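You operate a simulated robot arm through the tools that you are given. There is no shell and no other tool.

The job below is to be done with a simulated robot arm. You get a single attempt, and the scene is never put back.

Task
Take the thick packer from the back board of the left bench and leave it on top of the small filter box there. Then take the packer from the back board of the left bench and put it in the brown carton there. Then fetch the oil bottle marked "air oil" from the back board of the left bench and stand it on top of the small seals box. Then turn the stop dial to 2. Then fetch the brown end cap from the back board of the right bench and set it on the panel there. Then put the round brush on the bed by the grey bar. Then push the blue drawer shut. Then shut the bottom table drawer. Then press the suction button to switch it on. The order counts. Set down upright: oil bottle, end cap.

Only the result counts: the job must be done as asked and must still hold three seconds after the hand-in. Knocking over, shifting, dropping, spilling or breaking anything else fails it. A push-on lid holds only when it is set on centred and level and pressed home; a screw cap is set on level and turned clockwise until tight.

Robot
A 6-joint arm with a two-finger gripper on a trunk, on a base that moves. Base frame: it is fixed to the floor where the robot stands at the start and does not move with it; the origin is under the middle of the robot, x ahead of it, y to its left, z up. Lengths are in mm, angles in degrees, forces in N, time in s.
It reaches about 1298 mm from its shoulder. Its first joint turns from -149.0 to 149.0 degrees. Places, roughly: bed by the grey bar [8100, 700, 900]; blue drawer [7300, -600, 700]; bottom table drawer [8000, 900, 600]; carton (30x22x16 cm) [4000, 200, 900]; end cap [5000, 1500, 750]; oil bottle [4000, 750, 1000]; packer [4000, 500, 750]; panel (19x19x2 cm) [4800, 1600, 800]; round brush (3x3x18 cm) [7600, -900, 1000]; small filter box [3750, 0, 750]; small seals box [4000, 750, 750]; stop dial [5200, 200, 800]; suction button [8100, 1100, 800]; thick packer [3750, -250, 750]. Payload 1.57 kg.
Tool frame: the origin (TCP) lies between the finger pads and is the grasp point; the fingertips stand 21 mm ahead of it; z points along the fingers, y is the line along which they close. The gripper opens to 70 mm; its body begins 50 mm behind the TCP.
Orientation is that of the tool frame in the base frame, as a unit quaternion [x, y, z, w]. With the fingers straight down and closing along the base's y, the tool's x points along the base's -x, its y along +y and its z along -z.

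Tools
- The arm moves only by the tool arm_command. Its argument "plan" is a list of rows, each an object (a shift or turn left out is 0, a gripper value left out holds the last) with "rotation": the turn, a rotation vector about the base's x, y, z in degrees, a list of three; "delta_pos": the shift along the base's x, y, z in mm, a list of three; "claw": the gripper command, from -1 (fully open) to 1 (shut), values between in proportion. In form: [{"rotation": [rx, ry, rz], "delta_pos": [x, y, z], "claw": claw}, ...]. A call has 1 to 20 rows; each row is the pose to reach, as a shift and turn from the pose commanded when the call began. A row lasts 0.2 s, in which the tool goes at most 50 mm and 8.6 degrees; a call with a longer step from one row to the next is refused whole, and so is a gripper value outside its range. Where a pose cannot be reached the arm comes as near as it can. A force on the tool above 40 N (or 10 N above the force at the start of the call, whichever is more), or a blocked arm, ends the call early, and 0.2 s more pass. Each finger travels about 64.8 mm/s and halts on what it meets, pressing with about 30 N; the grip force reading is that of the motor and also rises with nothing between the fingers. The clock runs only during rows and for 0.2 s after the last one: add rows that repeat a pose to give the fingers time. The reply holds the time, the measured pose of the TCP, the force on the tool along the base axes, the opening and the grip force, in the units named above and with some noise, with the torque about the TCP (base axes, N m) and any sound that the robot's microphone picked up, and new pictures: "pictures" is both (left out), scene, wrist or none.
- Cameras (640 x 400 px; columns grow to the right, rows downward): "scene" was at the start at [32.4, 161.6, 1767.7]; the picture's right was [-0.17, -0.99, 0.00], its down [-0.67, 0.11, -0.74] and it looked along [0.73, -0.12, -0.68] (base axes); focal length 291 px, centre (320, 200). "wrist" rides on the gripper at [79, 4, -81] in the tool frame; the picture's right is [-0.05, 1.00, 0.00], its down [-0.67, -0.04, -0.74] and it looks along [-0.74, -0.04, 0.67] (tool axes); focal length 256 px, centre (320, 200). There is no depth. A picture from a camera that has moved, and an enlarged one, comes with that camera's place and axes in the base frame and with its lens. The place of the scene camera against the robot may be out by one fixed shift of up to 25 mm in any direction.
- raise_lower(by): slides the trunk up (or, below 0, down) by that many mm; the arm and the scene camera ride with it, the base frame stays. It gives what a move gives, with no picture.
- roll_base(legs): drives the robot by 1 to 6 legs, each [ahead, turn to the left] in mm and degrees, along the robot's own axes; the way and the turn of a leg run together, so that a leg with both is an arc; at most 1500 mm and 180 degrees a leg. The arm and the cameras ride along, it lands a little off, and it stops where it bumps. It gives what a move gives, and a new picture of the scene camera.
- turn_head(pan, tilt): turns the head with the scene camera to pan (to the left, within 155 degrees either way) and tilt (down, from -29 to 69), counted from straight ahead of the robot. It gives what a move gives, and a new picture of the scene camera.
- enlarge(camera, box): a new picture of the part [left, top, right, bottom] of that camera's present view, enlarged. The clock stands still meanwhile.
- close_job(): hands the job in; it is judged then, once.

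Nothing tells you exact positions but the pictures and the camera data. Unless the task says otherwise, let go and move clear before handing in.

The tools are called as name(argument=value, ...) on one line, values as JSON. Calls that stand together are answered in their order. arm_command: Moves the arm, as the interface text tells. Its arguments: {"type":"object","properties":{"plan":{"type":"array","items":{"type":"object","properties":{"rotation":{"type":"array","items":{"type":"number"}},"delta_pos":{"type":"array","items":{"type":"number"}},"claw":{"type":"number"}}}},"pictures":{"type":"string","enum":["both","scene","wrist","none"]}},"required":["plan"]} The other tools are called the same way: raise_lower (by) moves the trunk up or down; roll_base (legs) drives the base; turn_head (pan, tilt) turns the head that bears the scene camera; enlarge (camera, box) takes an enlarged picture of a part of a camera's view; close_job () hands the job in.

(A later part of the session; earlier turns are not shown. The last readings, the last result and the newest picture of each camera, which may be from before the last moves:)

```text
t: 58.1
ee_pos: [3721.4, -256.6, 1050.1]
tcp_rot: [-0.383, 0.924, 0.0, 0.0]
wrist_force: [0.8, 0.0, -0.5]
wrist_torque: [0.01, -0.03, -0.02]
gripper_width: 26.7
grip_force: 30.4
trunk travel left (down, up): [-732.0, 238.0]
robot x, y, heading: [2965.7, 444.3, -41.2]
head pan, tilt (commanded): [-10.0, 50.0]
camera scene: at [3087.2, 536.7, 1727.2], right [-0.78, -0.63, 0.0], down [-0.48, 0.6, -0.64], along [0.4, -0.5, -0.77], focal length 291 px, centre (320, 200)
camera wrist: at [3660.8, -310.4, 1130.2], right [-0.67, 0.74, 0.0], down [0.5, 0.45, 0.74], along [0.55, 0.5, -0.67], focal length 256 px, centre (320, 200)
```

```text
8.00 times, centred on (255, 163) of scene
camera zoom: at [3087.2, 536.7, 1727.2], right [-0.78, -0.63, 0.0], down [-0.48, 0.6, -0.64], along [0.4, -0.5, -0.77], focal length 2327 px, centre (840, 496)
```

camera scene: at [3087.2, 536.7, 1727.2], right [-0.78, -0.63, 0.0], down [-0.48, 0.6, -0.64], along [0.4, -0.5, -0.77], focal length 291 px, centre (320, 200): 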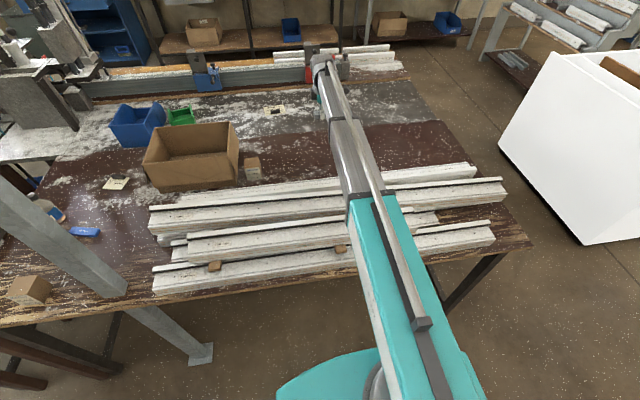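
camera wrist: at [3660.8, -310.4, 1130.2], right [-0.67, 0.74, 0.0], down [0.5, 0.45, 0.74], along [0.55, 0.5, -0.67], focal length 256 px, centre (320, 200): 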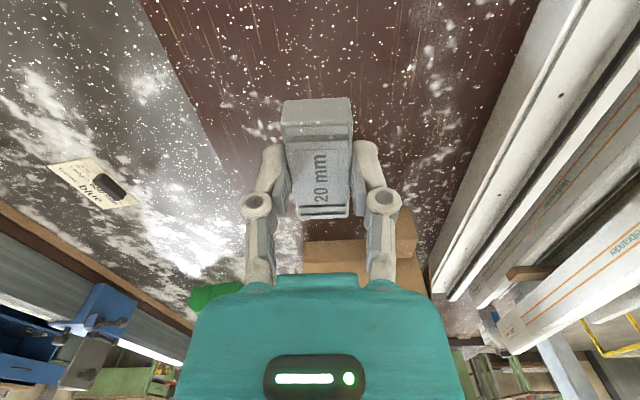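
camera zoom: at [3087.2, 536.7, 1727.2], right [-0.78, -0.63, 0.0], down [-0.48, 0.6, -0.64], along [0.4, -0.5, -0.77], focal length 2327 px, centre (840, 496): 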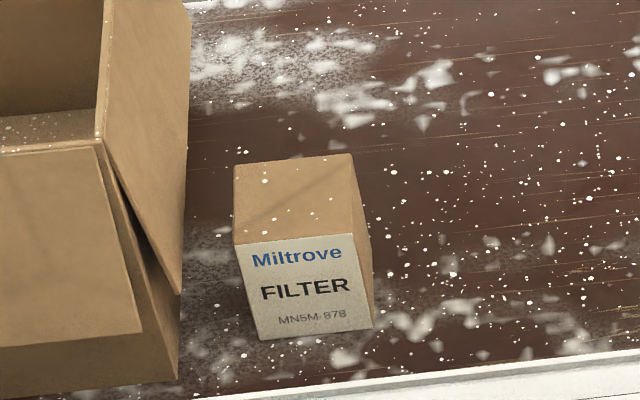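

The filter box is about 60×60 mm with its top near z 905, centred near (3855, 35) after correcting for the camera shift. I'll move the packer above it and verify with the wrist camera.

arm_command(plan=[{"delta_pos": [19, 41, 0]}, {"delta_pos": [38, 83, 0]}, {"delta_pos": [57, 124, 0]}, {"delta_pos": [76, 166, 0]}, {"delta_pos": [95, 208, 0]}, {"delta_pos": [114, 250, 0]}, {"delta_pos": [133, 291, 0]}, {"delta_pos": [133, 291, 0]}], pictures="both")

enlarge(camera="wrist", box=[240, 0, 400, 100])

```text
t: 59.9
ee_pos: [3856.7, 33.0, 1050.4]
tcp_rot: [-0.384, 0.923, 0.0, 0.0]
wrist_force: [0.0, -0.4, 0.0]
wrist_torque: [0.01, 0.02, 0.01]
gripper_width: 26.5
grip_force: 29.9
out of reach, approached as far as the arm can: row 3
trunk travel left (down, up): [-732.0, 238.0]
robot x, y, heading: [2965.8, 444.3, -41.1]
head pan, tilt (commanded): [-10.0, 50.0]
camera scene: at [3087.4, 537.2, 1727.2], right [-0.78, -0.63, 0.0], down [-0.48, 0.6, -0.64], along [0.4, -0.5, -0.77], focal length 291 px, centre (320, 200)
camera wrist: at [3796.1, -20.1, 1130.3], right [-0.67, 0.74, 0.0], down [0.5, 0.45, 0.74], along [0.55, 0.5, -0.67], focal length 256 px, centre (320, 200)
```

scene: 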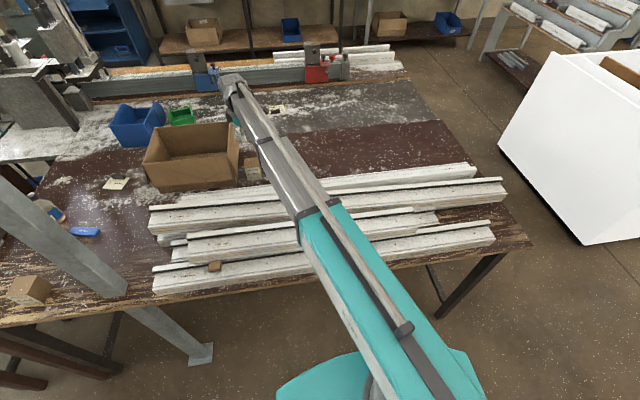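
wrist: 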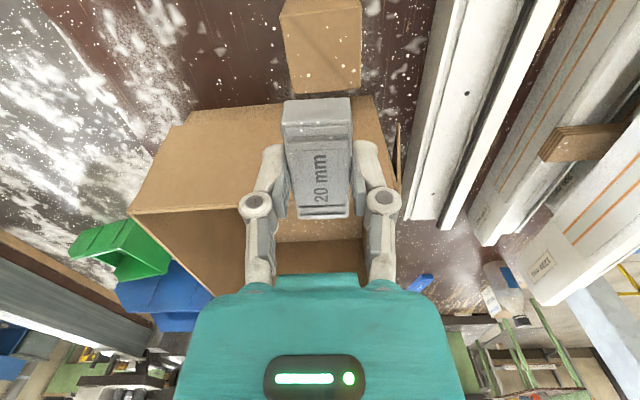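

```text
4.00 times, centred on (320, 50) of wrist
camera zoom: at [3796.1, -20.1, 1130.3], right [-0.67, 0.74, 0.0], down [0.5, 0.45, 0.74], along [0.55, 0.5, -0.67], focal length 1024 px, centre (320, 800)
```

zoom: 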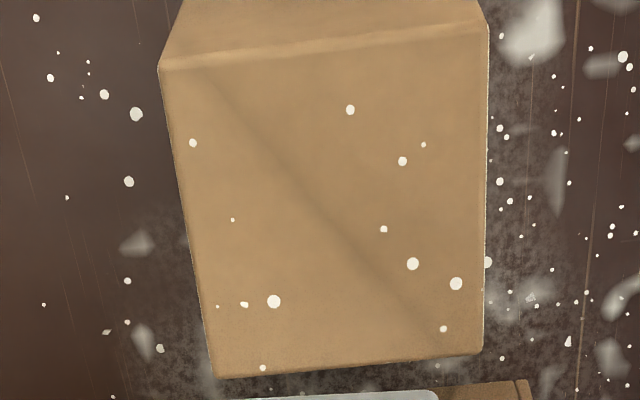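

The wrist view puts the box-top centre near (3850, 34) at z about 902. I'll check clearance between the gripper body and the carton rim before lowering.

enlarge(camera="wrist", box=[100, 90, 420, 290])

enlarge(camera="scene", box=[130, 110, 258, 190])

```text
2.00 times, centred on (260, 190) of wrist
camera zoom: at [3796.1, -20.1, 1130.3], right [-0.67, 0.74, 0.0], down [0.5, 0.45, 0.74], along [0.55, 0.5, -0.67], focal length 512 px, centre (440, 220)
```

zoom: 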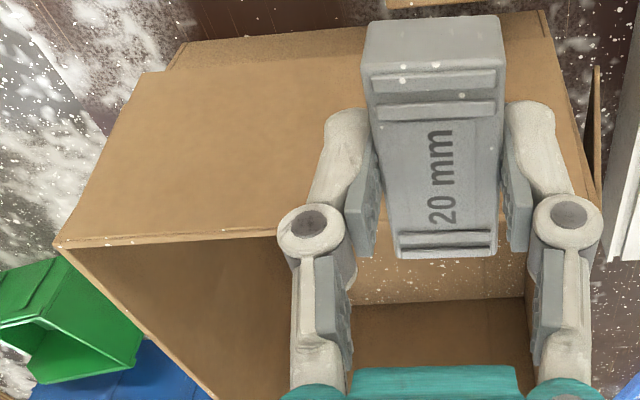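

```text
5.00 times, centred on (194, 150) of scene
camera zoom: at [3087.4, 537.2, 1727.2], right [-0.78, -0.63, 0.0], down [-0.48, 0.6, -0.64], along [0.4, -0.5, -0.77], focal length 1455 px, centre (950, 450)
```

zoom: 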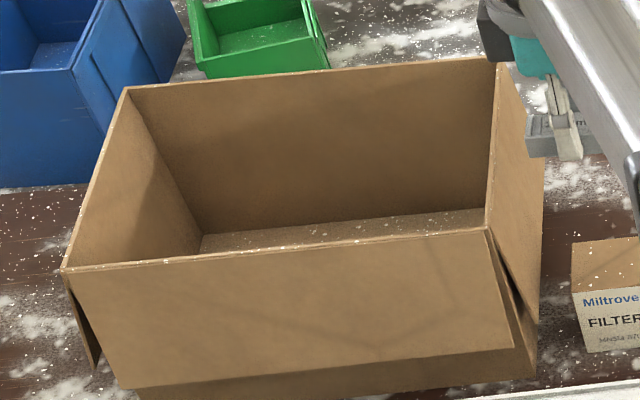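

The carton rim is about 78 mm from the box centre, so there is enough clearance. I'll centre the packer and lower in stages.

arm_command(plan=[{"delta_pos": [-9, -2, 0], "rotation": [0, 0, 2.4]}, {"delta_pos": [-9, -2, 0], "rotation": [0, 0, 2.4]}], pictures="none")

raise_lower(by=-95)

arm_command(plan=[{"delta_pos": [0, 0, 0]}], pictures="wrist")

enlarge(camera="wrist", box=[240, 60, 400, 160])

```text
t: 60.5
ee_pos: [3845.4, 31.0, 1049.5]
tcp_rot: [-0.404, 0.915, 0.0, 0.0]
wrist_force: [-0.6, -0.4, -0.1]
wrist_torque: [0.0, 0.02, 0.01]
gripper_width: 26.5
grip_force: 30.0
trunk travel left (down, up): [-732.0, 238.0]
robot x, y, heading: [2966.5, 437.2, -41.0]
head pan, tilt (commanded): [-10.0, 50.0]
```

```text
t: 61.8
ee_pos: [3846.8, 31.9, 954.2]
tcp_rot: [-0.403, 0.915, 0.0, 0.0]
wrist_force: [0.1, 0.9, -0.4]
wrist_torque: [-0.01, 0.02, -0.01]
gripper_width: 26.7
grip_force: 29.8
trunk travel left (down, up): [-637.0, 333.0]
robot x, y, heading: [2963.7, 439.5, -41.0]
head pan, tilt (commanded): [-10.0, 50.0]
```

```text
t: 62.2
ee_pos: [3847.0, 31.6, 956.2]
tcp_rot: [-0.404, 0.915, -0.001, 0.0]
wrist_force: [0.3, 0.3, 0.6]
wrist_torque: [0.01, -0.01, -0.01]
gripper_width: 26.6
grip_force: 30.3
trunk travel left (down, up): [-637.0, 333.0]
robot x, y, heading: [2966.4, 440.7, -41.1]
head pan, tilt (commanded): [-10.0, 50.0]
camera wrist: at [3788.3, -24.7, 1035.3], right [-0.7, 0.71, 0.0], down [0.48, 0.47, 0.74], along [0.53, 0.52, -0.67], focal length 256 px, centre (320, 200)
```

wrist: 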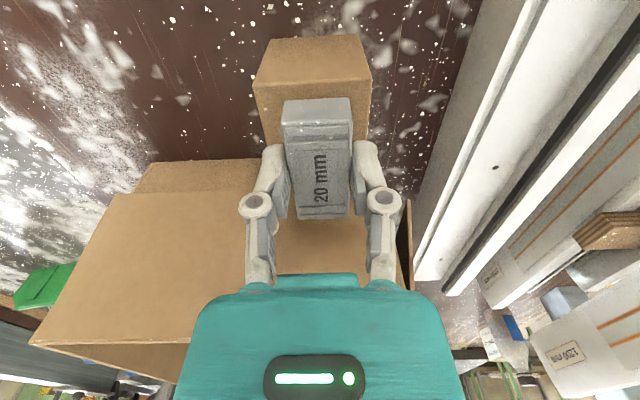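

```text
4.00 times, centred on (320, 110) of wrist
camera zoom: at [3788.3, -24.7, 1035.3], right [-0.7, 0.71, 0.0], down [0.48, 0.47, 0.74], along [0.53, 0.52, -0.67], focal length 1024 px, centre (320, 560)
```

zoom: 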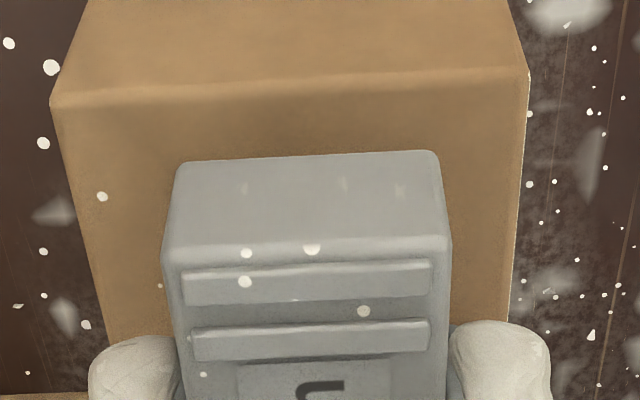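

The packer is centred over the box to within about 3 mm. I'll lower the rest of the way in small steps and watch the force.

raise_lower(by=-19)

raise_lower(by=-3)

arm_command(plan=[{"delta_pos": [0, 0, 0]}], pictures="wrist")

enlarge(camera="wrist", box=[240, 60, 400, 160])

```text
t: 62.8
ee_pos: [3846.2, 31.8, 936.2]
tcp_rot: [-0.403, 0.915, 0.0, 0.0]
wrist_force: [0.1, -1.0, -0.6]
wrist_torque: [0.01, -0.01, -0.03]
gripper_width: 26.7
grip_force: 31.1
trunk travel left (down, up): [-618.0, 352.0]
robot x, y, heading: [2966.6, 435.9, -41.4]
head pan, tilt (commanded): [-10.0, 50.0]
```

```text
t: 63.4
ee_pos: [3845.8, 32.7, 931.9]
tcp_rot: [-0.404, 0.915, 0.0, 0.0]
wrist_force: [-0.3, 0.4, 0.3]
wrist_torque: [-0.02, -0.01, 0.0]
gripper_width: 26.6
grip_force: 30.0
trunk travel left (down, up): [-615.0, 355.0]
robot x, y, heading: [2968.3, 437.0, -40.8]
head pan, tilt (commanded): [-10.0, 50.0]
```

```text
t: 63.8
ee_pos: [3845.7, 31.6, 934.2]
tcp_rot: [-0.403, 0.915, 0.0, 0.0]
wrist_force: [-0.3, -0.2, 0.2]
wrist_torque: [0.0, 0.01, -0.03]
gripper_width: 26.8
grip_force: 30.2
trunk travel left (down, up): [-615.0, 355.0]
robot x, y, heading: [2965.4, 439.1, -41.0]
head pan, tilt (commanded): [-10.0, 50.0]
camera wrist: at [3788.2, -24.6, 1013.4], right [-0.7, 0.71, 0.0], down [0.48, 0.47, 0.74], along [0.53, 0.52, -0.67], focal length 256 px, centre (320, 200)
```

wrist: 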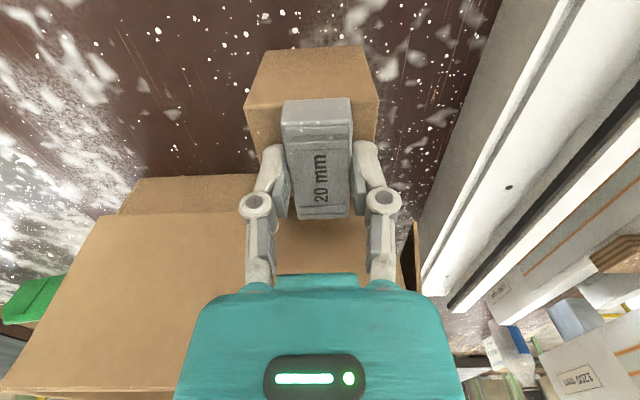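

```text
4.00 times, centred on (320, 110) of wrist
camera zoom: at [3788.2, -24.6, 1013.4], right [-0.7, 0.71, 0.0], down [0.48, 0.47, 0.74], along [0.53, 0.52, -0.67], focal length 1024 px, centre (320, 560)
```

zoom: 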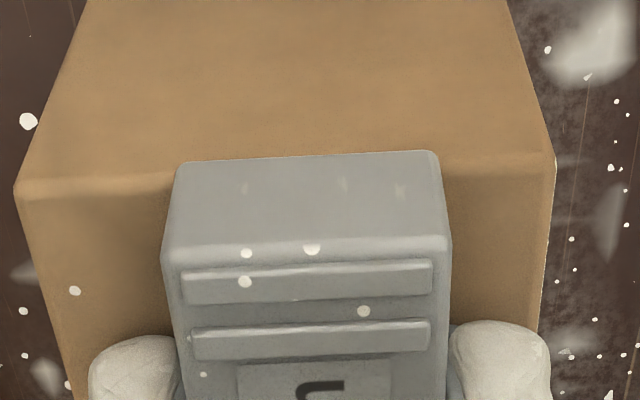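

The packer bottom is about 1–2 mm above the box top. I'll nudge it forward 2 mm and then down in tiny steps until I feel contact.

arm_command(plan=[{"delta_pos": [1.7, 1.8, 0]}, {"delta_pos": [1.7, 1.8, 0]}], pictures="none")

raise_lower(by=-1.5)

raise_lower(by=-1)

```text
t: 64.4
ee_pos: [3846.6, 32.8, 933.5]
tcp_rot: [-0.403, 0.915, 0.0, 0.0]
wrist_force: [0.8, -0.8, 1.9]
wrist_torque: [0.0, 0.04, -0.02]
gripper_width: 26.5
grip_force: 29.9
trunk travel left (down, up): [-615.0, 355.0]
robot x, y, heading: [2964.8, 439.9, -41.1]
head pan, tilt (commanded): [-10.0, 50.0]
```

```text
t: 64.9
ee_pos: [3847.3, 33.7, 934.1]
tcp_rot: [-0.403, 0.915, -0.001, 0.001]
wrist_force: [4.3, -1.8, 14.0]
wrist_torque: [-0.03, -0.11, -0.02]
gripper_width: 26.7
grip_force: 29.8
trunk travel left (down, up): [-613.0, 357.0]
robot x, y, heading: [2968.8, 437.5, -41.4]
head pan, tilt (commanded): [-10.0, 50.0]
```

```text
t: 65.4
ee_pos: [3847.1, 34.3, 932.5]
tcp_rot: [-0.403, 0.915, -0.002, 0.001]
wrist_force: [5.8, -2.9, 23.0]
wrist_torque: [-0.05, -0.14, 0.04]
gripper_width: 26.4
grip_force: 29.2
trunk travel left (down, up): [-612.0, 358.0]
robot x, y, heading: [2965.8, 440.0, -41.2]
head pan, tilt (commanded): [-10.0, 50.0]
```

Contact is made at 23 N. I'll relieve the pressure slightly and release.

raise_lower(by=1.8)

arm_command(plan=[{"claw": 0.1}, {"claw": 0.0}, {"claw": -0.2}, {"claw": -0.2}], pictures="wrist")

```text
t: 65.9
ee_pos: [3846.3, 34.7, 932.3]
tcp_rot: [-0.404, 0.915, -0.001, 0.0]
wrist_force: [-0.1, 0.2, 5.0]
wrist_torque: [0.03, -0.02, 0.01]
gripper_width: 26.8
grip_force: 29.8
trunk travel left (down, up): [-614.0, 356.0]
robot x, y, heading: [2963.4, 439.6, -41.0]
head pan, tilt (commanded): [-10.0, 50.0]
```

```text
t: 66.9
ee_pos: [3847.7, 34.6, 931.6]
tcp_rot: [-0.404, 0.915, 0.0, 0.0]
wrist_force: [-0.1, -1.0, -0.1]
wrist_torque: [0.01, 0.0, 0.02]
gripper_width: 42.0
grip_force: 0.1
trunk travel left (down, up): [-614.0, 356.0]
robot x, y, heading: [2966.5, 439.5, -41.6]
head pan, tilt (commanded): [-10.0, 50.0]
camera wrist: at [3789.9, -22.8, 1012.6], right [-0.7, 0.71, 0.0], down [0.48, 0.47, 0.74], along [0.53, 0.52, -0.67], focal length 256 px, centre (320, 200)
```

wrist: 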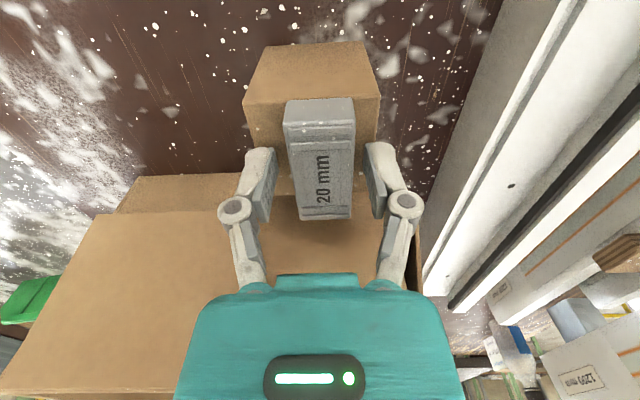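

The packer rests on the filter box. I'll raise clear and verify.

raise_lower(by=218)

arm_command(plan=[{"claw": -0.6}, {"claw": -1}, {"claw": -1}], pictures="both")

enlarge(camera="wrist", box=[200, 0, 440, 150])

```text
t: 69.2
ee_pos: [3847.7, 34.0, 1151.6]
tcp_rot: [-0.404, 0.915, -0.001, 0.0]
wrist_force: [-0.5, 0.1, 0.1]
wrist_torque: [-0.01, 0.0, 0.01]
gripper_width: 41.9
grip_force: 0.0
trunk travel left (down, up): [-832.0, 138.0]
robot x, y, heading: [2963.7, 438.1, -41.1]
head pan, tilt (commanded): [-10.0, 50.0]
```

```text
t: 70.0
ee_pos: [3847.7, 34.4, 1151.0]
tcp_rot: [-0.403, 0.915, 0.0, 0.001]
wrist_force: [0.3, 0.4, -0.6]
wrist_torque: [-0.02, 0.02, -0.01]
gripper_width: 69.8
grip_force: 0.1
trunk travel left (down, up): [-832.0, 138.0]
robot x, y, heading: [2963.5, 438.2, -41.2]
head pan, tilt (commanded): [-10.0, 50.0]
camera scene: at [3087.2, 536.8, 1827.5], right [-0.78, -0.63, 0.0], down [-0.48, 0.6, -0.64], along [0.4, -0.5, -0.77], focal length 291 px, centre (320, 200)
camera wrist: at [3790.0, -22.8, 1230.6], right [-0.7, 0.71, 0.0], down [0.48, 0.47, 0.74], along [0.53, 0.52, -0.67], focal length 256 px, centre (320, 200)
```

scene: 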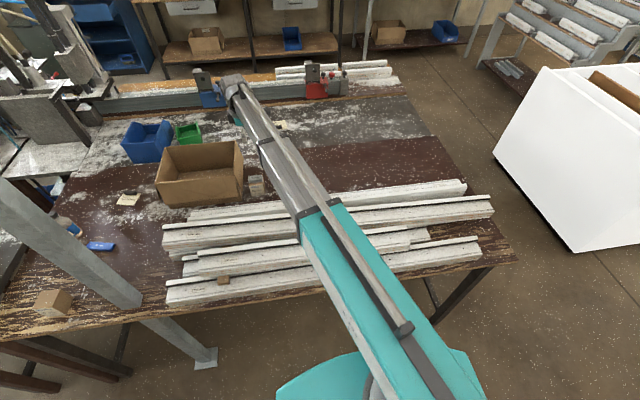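
wrist: 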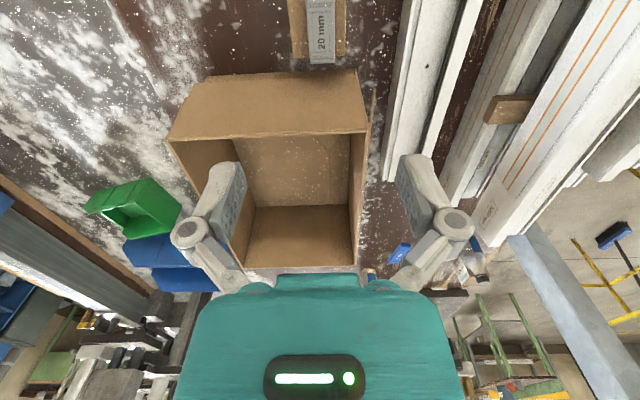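

```text
2.67 times, centred on (320, 75) of wrist
camera zoom: at [3790.0, -22.8, 1230.6], right [-0.7, 0.71, 0.0], down [0.48, 0.47, 0.74], along [0.53, 0.52, -0.67], focal length 683 px, centre (320, 533)
```

zoom: 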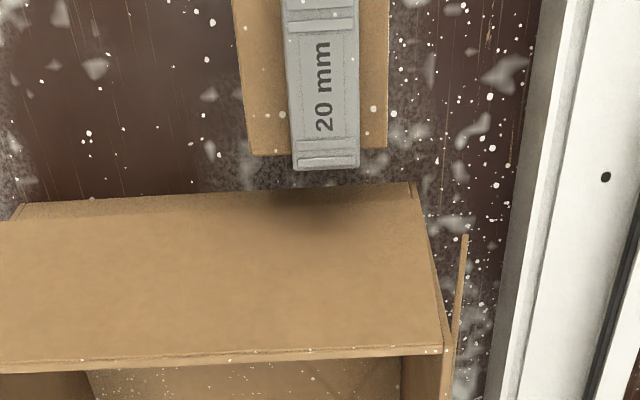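

Step 1 is done, and the blue packer is near (4100, 610), to the left of the pillar. I'll retract the arm, turn the tool back, and drive to a spot left of the pillar.

arm_command(plan=[{"delta_pos": [-35, 5, 0], "rotation": [0, 0, -8.2]}, {"delta_pos": [-70, 10, 0], "rotation": [0, 0, -16.4]}, {"delta_pos": [-105, 16, 0], "rotation": [0, 0, -24.6]}, {"delta_pos": [-140, 21, 0], "rotation": [0, 0, -32.8]}, {"delta_pos": [-175, 26, 0], "rotation": [0, 0, -41]}, {"delta_pos": [-210, 31, 0], "rotation": [0, 0, -49.2]}, {"delta_pos": [-245, 37, 0], "rotation": [0, 0, -57.4]}, {"delta_pos": [-280, 42, 0], "rotation": [0, 0, -65.6]}, {"delta_pos": [-315, 47, 0], "rotation": [0, 0, -73.8]}, {"delta_pos": [-350, 52, 0], "rotation": [0, 0, -82]}, {"delta_pos": [-385, 58, 0], "rotation": [0, 0, -89.5]}, {"delta_pos": [-385, 58, 0], "rotation": [0, 0, -89.5]}], pictures="scene")

```text
t: 72.6
ee_pos: [3462.8, 92.6, 1150.7]
tcp_rot: [0.359, 0.933, 0.0, 0.0]
wrist_force: [0.6, 0.2, -0.8]
wrist_torque: [0.03, 0.0, -0.01]
gripper_width: 69.9
grip_force: 0.0
trunk travel left (down, up): [-832.0, 138.0]
robot x, y, heading: [2969.1, 439.1, -41.5]
head pan, tilt (commanded): [-10.0, 50.0]
camera scene: at [3087.2, 536.8, 1827.5], right [-0.78, -0.63, 0.0], down [-0.48, 0.6, -0.64], along [0.4, -0.5, -0.77], focal length 291 px, centre (320, 200)
```

scene: 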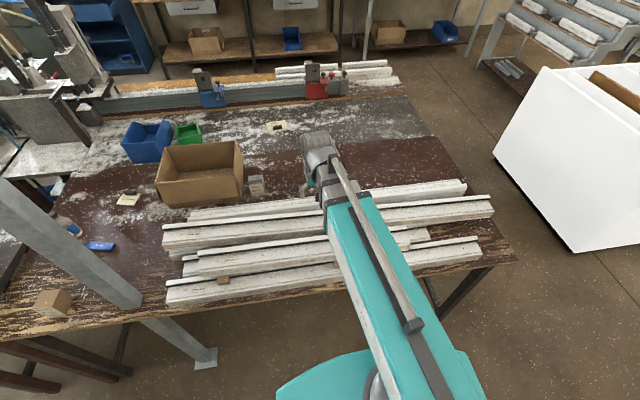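

The arm is tucked in. I'll back up slightly, drive along the bench to the left of the pillar, and turn to face the bench again.

roll_base(legs=[[-120, 0], [0, 89], [980, 0], [0, -89]])

turn_head(pan=0, tilt=50)

```text
t: 91.1
ee_pos: [4027.2, 902.9, 1150.6]
tcp_rot: [0.358, 0.934, 0.0, 0.0]
wrist_force: [-0.2, 0.6, -0.1]
wrist_torque: [-0.02, -0.01, 0.0]
gripper_width: 70.2
grip_force: 0.1
trunk travel left (down, up): [-832.0, 138.0]
robot x, y, heading: [3547.4, 1273.2, -41.0]
head pan, tilt (commanded): [-10.0, 50.0]
camera scene: at [3670.1, 1371.5, 1827.5], right [-0.77, -0.63, 0.0], down [-0.48, 0.59, -0.64], along [0.41, -0.5, -0.77], focal length 291 px, centre (320, 200)
```

scene: 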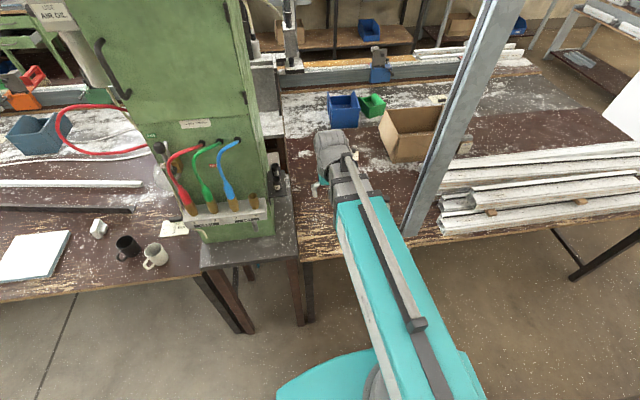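

```text
t: 91.8
ee_pos: [4026.4, 903.1, 1150.5]
tcp_rot: [0.358, 0.934, 0.001, 0.0]
wrist_force: [-1.0, 0.0, 0.0]
wrist_torque: [-0.01, 0.0, -0.01]
gripper_width: 69.9
grip_force: 0.1
trunk travel left (down, up): [-832.0, 138.0]
robot x, y, heading: [3547.5, 1275.2, -40.8]
head pan, tilt (commanded): [0.0, 50.0]
camera scene: at [3680.4, 1381.3, 1827.4], right [-0.65, -0.76, 0.0], down [-0.58, 0.5, -0.64], along [0.49, -0.42, -0.77], focal length 291 px, centre (320, 200)
```

scene: 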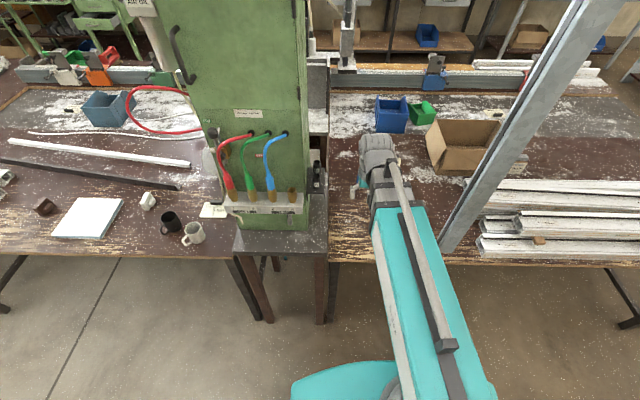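

I'm now left of the pillar, with the arm over the bench. I'll check the wrist camera.

arm_command(plan=[{"delta_pos": [0, 0, 0]}], pictures="wrist")

enlarge(camera="scene", box=[300, 160, 460, 260])

```text
t: 92.2
ee_pos: [4025.3, 901.4, 1149.4]
tcp_rot: [0.359, 0.934, 0.0, 0.0]
wrist_force: [-0.5, -0.4, 0.4]
wrist_torque: [0.03, 0.04, 0.01]
gripper_width: 70.1
grip_force: 0.0
trunk travel left (down, up): [-832.0, 138.0]
robot x, y, heading: [3551.2, 1270.8, -40.7]
head pan, tilt (commanded): [0.0, 50.0]
camera wrist: at [3968.7, 957.8, 1230.8], right [0.71, 0.71, 0.0], down [0.47, -0.47, 0.74], along [0.53, -0.53, -0.67], focal length 256 px, centre (320, 200)
```

wrist: 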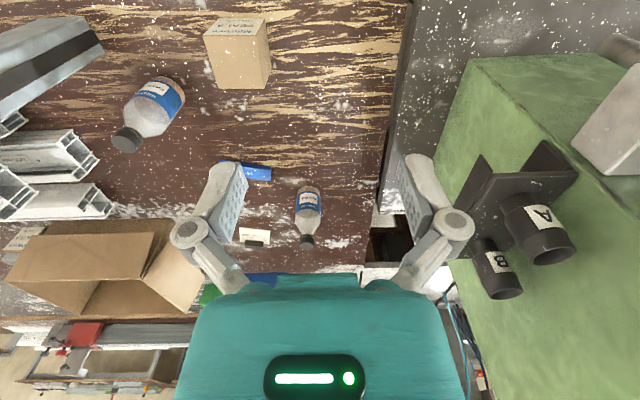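

```text
4.00 times, centred on (380, 210) of scene
camera zoom: at [3679.8, 1380.5, 1827.5], right [-0.65, -0.76, 0.0], down [-0.58, 0.5, -0.64], along [0.49, -0.42, -0.77], focal length 1164 px, centre (80, 160)
```

zoom: 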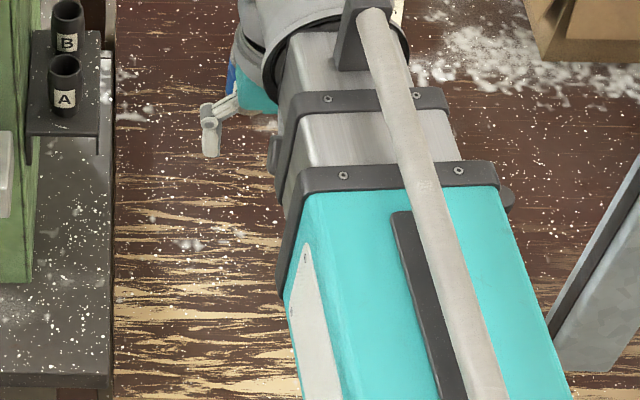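

From the wrist view the blue packer is near (4120, 630), the AIR OIL bottle near (4255, 640) and the SEALS box closer to me. I'll move the tool toward the blue packer for a closer look.

arm_command(plan=[{"delta_pos": [10, -42, 0]}, {"delta_pos": [20, -84, 0]}, {"delta_pos": [30, -126, 0]}, {"delta_pos": [40, -168, 0]}, {"delta_pos": [48, -205, 0]}, {"delta_pos": [48, -205, 0]}], pictures="wrist")

enlarge(camera="wrist", box=[240, 0, 400, 100])

```text
t: 93.7
ee_pos: [4073.8, 695.0, 1150.9]
tcp_rot: [0.359, 0.933, 0.0, 0.0]
wrist_force: [0.7, 0.3, 0.1]
wrist_torque: [0.03, 0.03, -0.01]
gripper_width: 69.8
grip_force: 0.0
trunk travel left (down, up): [-832.0, 138.0]
robot x, y, heading: [3551.2, 1277.9, -40.8]
head pan, tilt (commanded): [0.0, 50.0]
camera wrist: at [4016.6, 751.2, 1230.8], right [0.71, 0.71, 0.0], down [0.47, -0.47, 0.74], along [0.53, -0.53, -0.67], focal length 256 px, centre (320, 200)
```

wrist: 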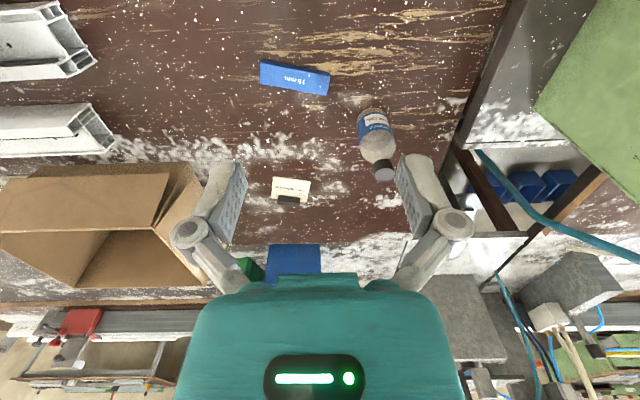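

```text
4.00 times, centred on (320, 50) of wrist
camera zoom: at [4016.6, 751.2, 1230.8], right [0.71, 0.71, 0.0], down [0.47, -0.47, 0.74], along [0.53, -0.53, -0.67], focal length 1024 px, centre (320, 800)
```

zoom: 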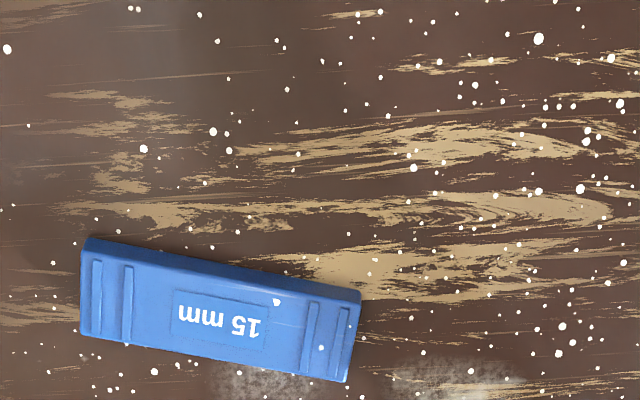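

The blue packer is centred near (4102, 613), about 98×27×15 mm, with its long axis at a bearing of about 34.5°. I'll rotate the tool +76.6° and centre over it.

arm_command(plan=[{"delta_pos": [3, -9, 0], "rotation": [0, 0, 8.5]}, {"delta_pos": [6, -18, 0], "rotation": [0, 0, 17]}, {"delta_pos": [9, -27, 0], "rotation": [0, 0, 25.5]}, {"delta_pos": [12, -36, 0], "rotation": [0, 0, 34]}, {"delta_pos": [15, -45, 0], "rotation": [0, 0, 42.5]}, {"delta_pos": [19, -54, 0], "rotation": [0, 0, 51]}, {"delta_pos": [22, -63, 0], "rotation": [0, 0, 59.5]}, {"delta_pos": [25, -72, 0], "rotation": [0, 0, 68]}, {"delta_pos": [28.7, -82, 0], "rotation": [0, 0, 76.6]}, {"delta_pos": [28.7, -82, 0], "rotation": [0, 0, 76.6]}], pictures="none")

raise_lower(by=-200)

arm_command(plan=[{"delta_pos": [0, 0, 0]}], pictures="both")

```text
t: 95.8
ee_pos: [4102.7, 614.4, 1150.4]
tcp_rot: [-0.299, 0.954, 0.0, 0.0]
wrist_force: [-0.5, -0.6, -0.3]
wrist_torque: [0.01, -0.04, 0.01]
gripper_width: 70.2
grip_force: 0.0
trunk travel left (down, up): [-832.0, 138.0]
robot x, y, heading: [3552.0, 1273.0, -40.8]
head pan, tilt (commanded): [0.0, 50.0]
```

```text
t: 98.0
ee_pos: [4102.4, 613.7, 950.8]
tcp_rot: [-0.297, 0.955, -0.001, 0.0]
wrist_force: [1.7, -0.3, 1.1]
wrist_torque: [-0.01, 0.0, 0.03]
gripper_width: 70.1
grip_force: 0.1
trunk travel left (down, up): [-632.0, 338.0]
robot x, y, heading: [3549.9, 1272.6, -40.8]
head pan, tilt (commanded): [0.0, 50.0]
```

```text
t: 98.4
ee_pos: [4101.9, 613.4, 950.5]
tcp_rot: [-0.298, 0.955, 0.0, 0.0]
wrist_force: [0.8, -0.3, 0.2]
wrist_torque: [-0.01, -0.04, -0.03]
gripper_width: 70.0
grip_force: 0.0
trunk travel left (down, up): [-632.0, 338.0]
robot x, y, heading: [3549.3, 1275.2, -40.4]
head pan, tilt (commanded): [0.0, 50.0]
camera scene: at [3679.9, 1380.5, 1627.5], right [-0.65, -0.76, 0.0], down [-0.58, 0.5, -0.64], along [0.49, -0.42, -0.77], focal length 291 px, centre (320, 200)
camera wrist: at [4034.3, 572.2, 1030.7], right [-0.52, 0.85, 0.0], down [0.57, 0.35, 0.74], along [0.63, 0.39, -0.67], focal length 256 px, centre (320, 200)
```

scene: 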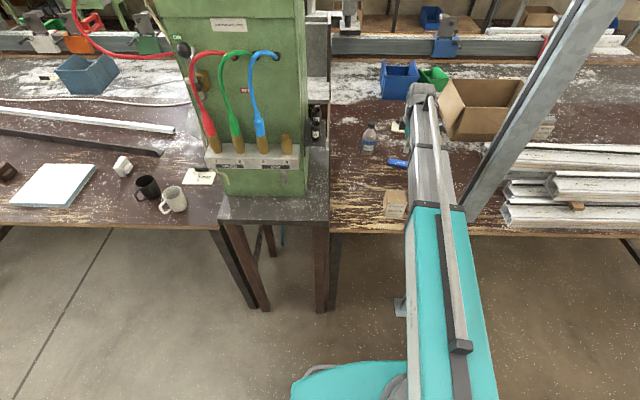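
wrist: 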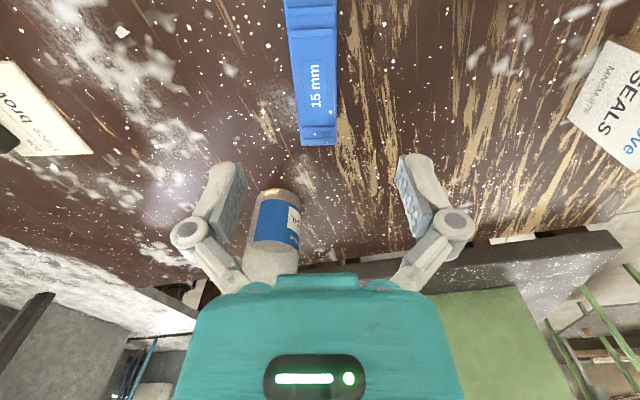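

Alignment looks good, and the bottle is well clear. I'll make a small lateral correction and then lower to the packer.

arm_command(plan=[{"delta_pos": [1.7, -2.6, 0]}, {"delta_pos": [1.7, -2.6, 0]}], pictures="none")

raise_lower(by=-65)

arm_command(plan=[{"delta_pos": [0, 0, 0]}], pictures="wrist")

```text
t: 99.0
ee_pos: [4105.5, 611.6, 950.8]
tcp_rot: [-0.298, 0.954, 0.0, 0.0]
wrist_force: [-0.1, -0.5, -0.6]
wrist_torque: [-0.03, -0.01, 0.01]
gripper_width: 70.2
grip_force: 0.0
trunk travel left (down, up): [-632.0, 338.0]
robot x, y, heading: [3546.5, 1273.6, -40.7]
head pan, tilt (commanded): [0.0, 50.0]
```

```text
t: 100.1
ee_pos: [4103.4, 612.1, 886.1]
tcp_rot: [-0.297, 0.955, 0.0, 0.001]
wrist_force: [0.8, 0.8, 0.4]
wrist_torque: [-0.01, 0.0, 0.0]
gripper_width: 69.7
grip_force: 0.1
trunk travel left (down, up): [-567.0, 403.0]
robot x, y, heading: [3550.5, 1270.3, -40.6]
head pan, tilt (commanded): [0.0, 50.0]
```

```text
t: 100.5
ee_pos: [4104.8, 610.7, 884.8]
tcp_rot: [-0.297, 0.955, 0.0, 0.0]
wrist_force: [-0.4, 0.7, 0.4]
wrist_torque: [-0.03, -0.03, -0.02]
gripper_width: 70.0
grip_force: 0.0
trunk travel left (down, up): [-567.0, 403.0]
robot x, y, heading: [3547.4, 1274.7, -40.8]
head pan, tilt (commanded): [0.0, 50.0]
camera wrist: at [4035.9, 569.5, 965.7], right [-0.52, 0.85, 0.0], down [0.57, 0.35, 0.74], along [0.63, 0.39, -0.67], focal length 256 px, centre (320, 200)
```

wrist: 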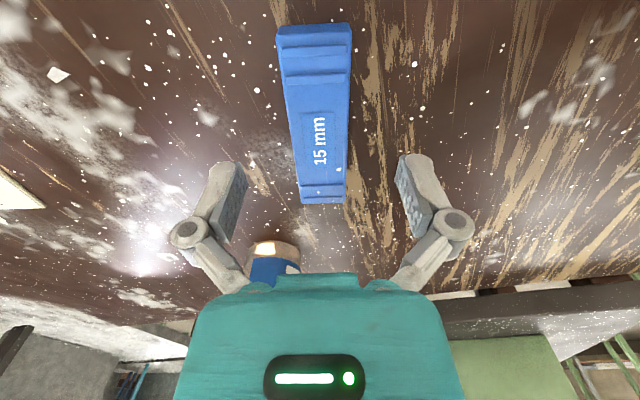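

I'll lower the last 24 mm and grip.

raise_lower(by=-24)

arm_command(plan=[{"claw": 0.0}, {"claw": 0.6}, {"claw": 1}, {"claw": 1}, {"claw": 1}, {"claw": 1}], pictures="wrist")

```text
t: 101.2
ee_pos: [4105.6, 611.9, 861.5]
tcp_rot: [-0.297, 0.955, -0.001, 0.0]
wrist_force: [0.3, -0.4, 0.1]
wrist_torque: [0.0, 0.01, -0.02]
gripper_width: 70.2
grip_force: 0.0
trunk travel left (down, up): [-543.0, 427.0]
robot x, y, heading: [3553.1, 1274.3, -40.3]
head pan, tilt (commanded): [0.0, 50.0]
```

```text
t: 102.6
ee_pos: [4104.6, 612.3, 861.2]
tcp_rot: [-0.297, 0.955, 0.001, 0.0]
wrist_force: [-0.7, -1.1, 2.1]
wrist_torque: [-0.01, 0.04, 0.0]
gripper_width: 28.6
grip_force: 29.7
trunk travel left (down, up): [-543.0, 427.0]
robot x, y, heading: [3547.2, 1277.4, -40.8]
head pan, tilt (commanded): [0.0, 50.0]
camera wrist: at [4035.8, 569.6, 941.8], right [-0.52, 0.85, 0.0], down [0.57, 0.35, 0.74], along [0.63, 0.39, -0.67], focal length 256 px, centre (320, 200)
```

wrist: 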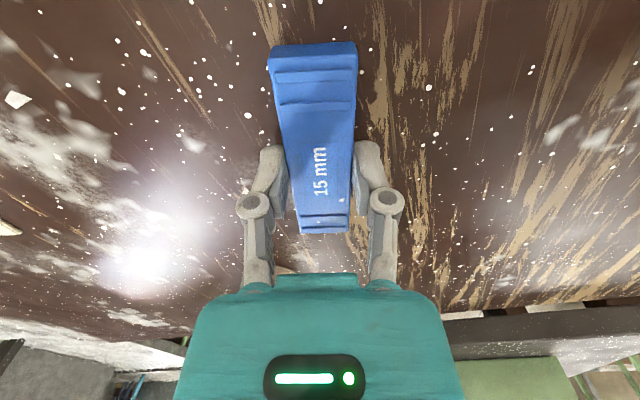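

The packer is gripped. I'll lift it, retract the arm, and look behind me before backing up.

raise_lower(by=300)

arm_command(plan=[{"delta_pos": [-25, 40, 0], "rotation": [0, 0, -8.5]}, {"delta_pos": [-50, 80, 0], "rotation": [0, 0, -17]}, {"delta_pos": [-75, 115, 0], "rotation": [0, 0, -25.5]}, {"delta_pos": [-95, 155, 0], "rotation": [0, 0, -34]}, {"delta_pos": [-110, 195, 0], "rotation": [0, 0, -42.5]}, {"delta_pos": [-115, 235, 0], "rotation": [0, 0, -51]}, {"delta_pos": [-118, 265, 0], "rotation": [0, 0, -59.5]}, {"delta_pos": [-118, 275, 0], "rotation": [0, 0, -68]}, {"delta_pos": [-118, 280, 0], "rotation": [0, 0, -76]}, {"delta_pos": [-118, 280, 0], "rotation": [0, 0, -76]}], pictures="wrist")

turn_head(pan=155, tilt=55)

```text
t: 105.6
ee_pos: [4104.7, 611.5, 1161.8]
tcp_rot: [-0.297, 0.955, 0.0, 0.0]
wrist_force: [-0.5, 0.2, -0.4]
wrist_torque: [-0.01, -0.01, -0.02]
gripper_width: 28.6
grip_force: 29.9
trunk travel left (down, up): [-843.0, 127.0]
robot x, y, heading: [3551.8, 1273.7, -40.8]
head pan, tilt (commanded): [0.0, 50.0]
```

```text
t: 107.8
ee_pos: [3986.6, 890.8, 1160.3]
tcp_rot: [0.354, 0.935, 0.0, 0.0]
wrist_force: [-0.2, -0.2, -0.5]
wrist_torque: [-0.01, -0.01, 0.0]
gripper_width: 28.9
grip_force: 30.3
trunk travel left (down, up): [-843.0, 127.0]
robot x, y, heading: [3548.4, 1272.3, -40.7]
head pan, tilt (commanded): [0.0, 50.0]
camera wrist: at [3928.9, 946.5, 1241.8], right [0.7, 0.71, 0.0], down [0.48, -0.47, 0.74], along [0.53, -0.52, -0.67], focal length 256 px, centre (320, 200)
```

wrist: 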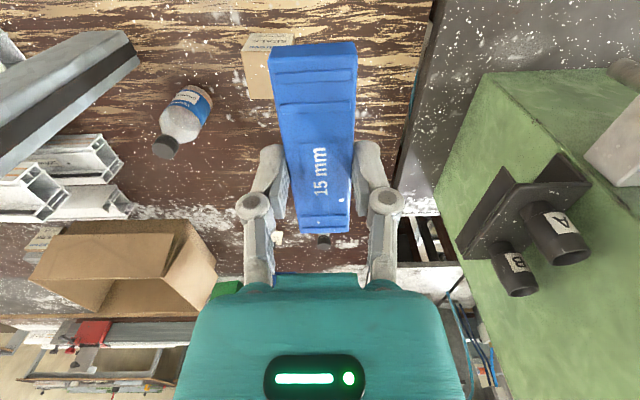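

```text
t: 110.2
ee_pos: [3987.1, 891.1, 1161.2]
tcp_rot: [0.353, 0.936, 0.001, 0.001]
wrist_force: [-0.6, 0.5, -1.2]
wrist_torque: [0.01, -0.01, 0.02]
gripper_width: 28.7
grip_force: 30.1
trunk travel left (down, up): [-843.0, 127.0]
robot x, y, heading: [3551.7, 1272.1, -40.7]
head pan, tilt (commanded): [154.7, 55.0]
camera scene: at [3592.2, 1496.7, 1832.0], right [0.91, 0.41, 0.0], down [0.33, -0.75, -0.57], along [-0.23, 0.52, -0.82], focal length 291 px, centre (320, 200)
```

scene: 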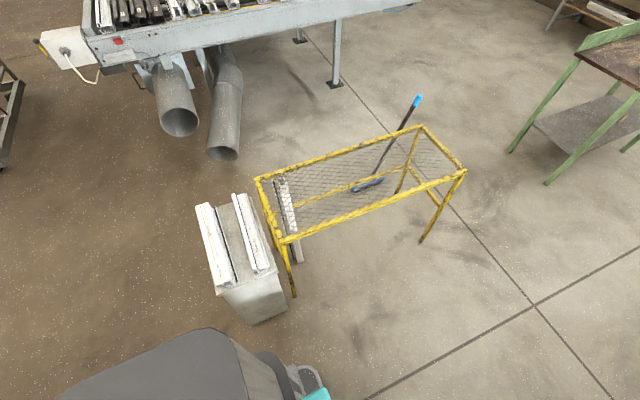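

The stool behind me is about 610 mm away, so I have limited room to back up. I'll see how far the arm can be tucked in.

arm_command(plan=[{"delta_pos": [-30, 26, 0]}, {"delta_pos": [-60, 52, 0]}, {"delta_pos": [-90, 78, 0]}, {"delta_pos": [-120, 104, 0]}], pictures="none")

turn_head(pan=0, tilt=55)

```text
t: 111.2
ee_pos: [3954.1, 918.9, 1161.4]
tcp_rot: [0.354, 0.935, 0.0, -0.001]
wrist_force: [-0.7, -0.1, -0.9]
wrist_torque: [-0.03, 0.01, -0.02]
gripper_width: 28.7
grip_force: 30.4
out of reach, approached as far as the arm can: row 2, 3, 4
trunk travel left (down, up): [-843.0, 127.0]
robot x, y, heading: [3549.5, 1273.2, -40.6]
head pan, tilt (commanded): [154.7, 55.0]
```

```text
t: 113.6
ee_pos: [3954.7, 918.3, 1161.6]
tcp_rot: [0.354, 0.935, 0.0, -0.001]
wrist_force: [-0.4, -0.2, 0.3]
wrist_torque: [0.0, -0.01, -0.01]
gripper_width: 28.9
grip_force: 30.5
trunk travel left (down, up): [-843.0, 127.0]
robot x, y, heading: [3549.7, 1275.8, -40.8]
head pan, tilt (commanded): [0.0, 55.0]
camera scene: at [3676.1, 1383.8, 1832.0], right [-0.65, -0.76, 0.0], down [-0.62, 0.53, -0.57], along [0.43, -0.37, -0.82], focal length 291 px, centre (320, 200)
```

scene: 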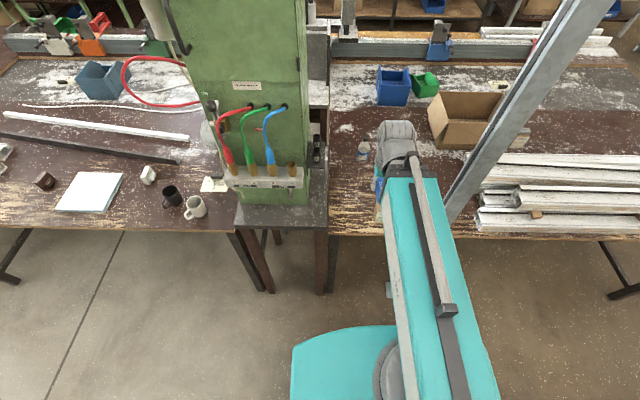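

The tucked radius is about 540 mm and the robot's footprint looks compact. I'll back up 150 mm, turn right, drive along the bench, turn back, and approach the carton.

roll_base(legs=[[-150, 0], [0, -90], [680, 0], [0, 90], [230, 0]])

```text
t: 132.2
ee_pos: [3528.4, 315.2, 1161.1]
tcp_rot: [0.377, 0.926, 0.001, -0.001]
wrist_force: [0.1, -0.4, -0.1]
wrist_torque: [-0.01, -0.02, 0.0]
gripper_width: 28.9
grip_force: 30.2
trunk travel left (down, up): [-843.0, 127.0]
robot x, y, heading: [3144.5, 692.6, -43.8]
head pan, tilt (commanded): [0.0, 55.0]
camera scene: at [3275.4, 794.7, 1832.0], right [-0.69, -0.72, 0.0], down [-0.59, 0.57, -0.57], along [0.41, -0.4, -0.82], focal length 291 px, centre (320, 200)
```

scene: 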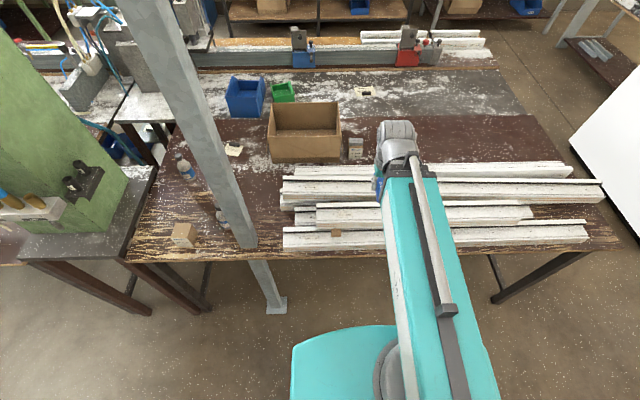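

I'm in front of the carton again. I'll extend the arm over it with the tool turned along the carton's length.

arm_command(plan=[{"delta_pos": [45, -12, 0], "rotation": [0, 0, 8.4]}, {"delta_pos": [90, -24, 0], "rotation": [0, 0, 16.8]}, {"delta_pos": [135, -35, 0], "rotation": [0, 0, 25.2]}, {"delta_pos": [180, -47, 0], "rotation": [0, 0, 33.6]}, {"delta_pos": [225, -58, 0], "rotation": [0, 0, 42]}, {"delta_pos": [270, -70, 0], "rotation": [0, 0, 50.4]}, {"delta_pos": [315, -82, 0], "rotation": [0, 0, 58.8]}, {"delta_pos": [360, -93, 0], "rotation": [0, 0, 67.2]}, {"delta_pos": [405, -105, 0], "rotation": [0, 0, 75.6]}, {"delta_pos": [450, -117, 0], "rotation": [0, 0, 84]}, {"delta_pos": [495, -128, 0], "rotation": [0, 0, 91.9]}, {"delta_pos": [510, -132, 0], "rotation": [0, 0, 91.9]}, {"delta_pos": [510, -132, 0], "rotation": [0, 0, 91.9]}], pictures="both")

```text
t: 134.9
ee_pos: [4038.2, 184.2, 1161.5]
tcp_rot: [-0.403, 0.915, -0.001, -0.001]
wrist_force: [-0.3, 1.1, 0.1]
wrist_torque: [-0.02, 0.02, 0.03]
gripper_width: 28.8
grip_force: 30.2
trunk travel left (down, up): [-843.0, 127.0]
robot x, y, heading: [3139.6, 693.6, -43.6]
head pan, tilt (commanded): [0.0, 55.0]
camera scene: at [3274.1, 795.8, 1832.0], right [-0.69, -0.72, 0.0], down [-0.59, 0.57, -0.57], along [0.41, -0.4, -0.82], focal length 291 px, centre (320, 200)
camera wrist: at [3980.7, 128.4, 1241.7], right [-0.7, 0.71, 0.0], down [0.48, 0.47, 0.74], along [0.53, 0.52, -0.67], focal length 256 px, centre (320, 200)
```

scene: 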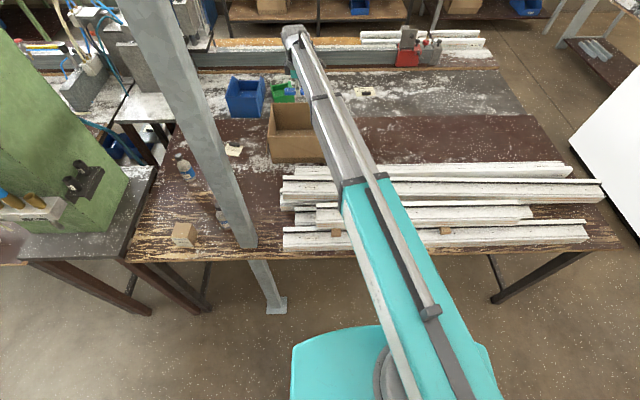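
wrist: 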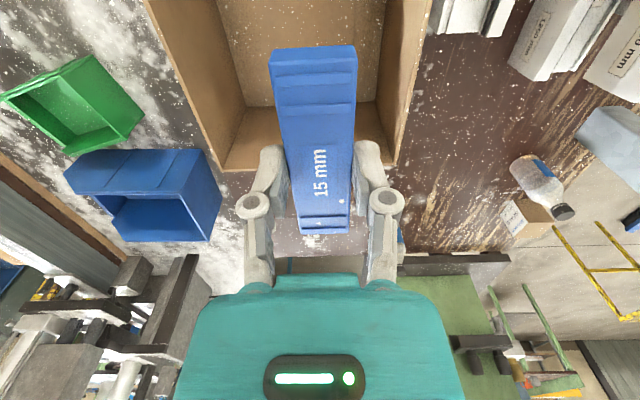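

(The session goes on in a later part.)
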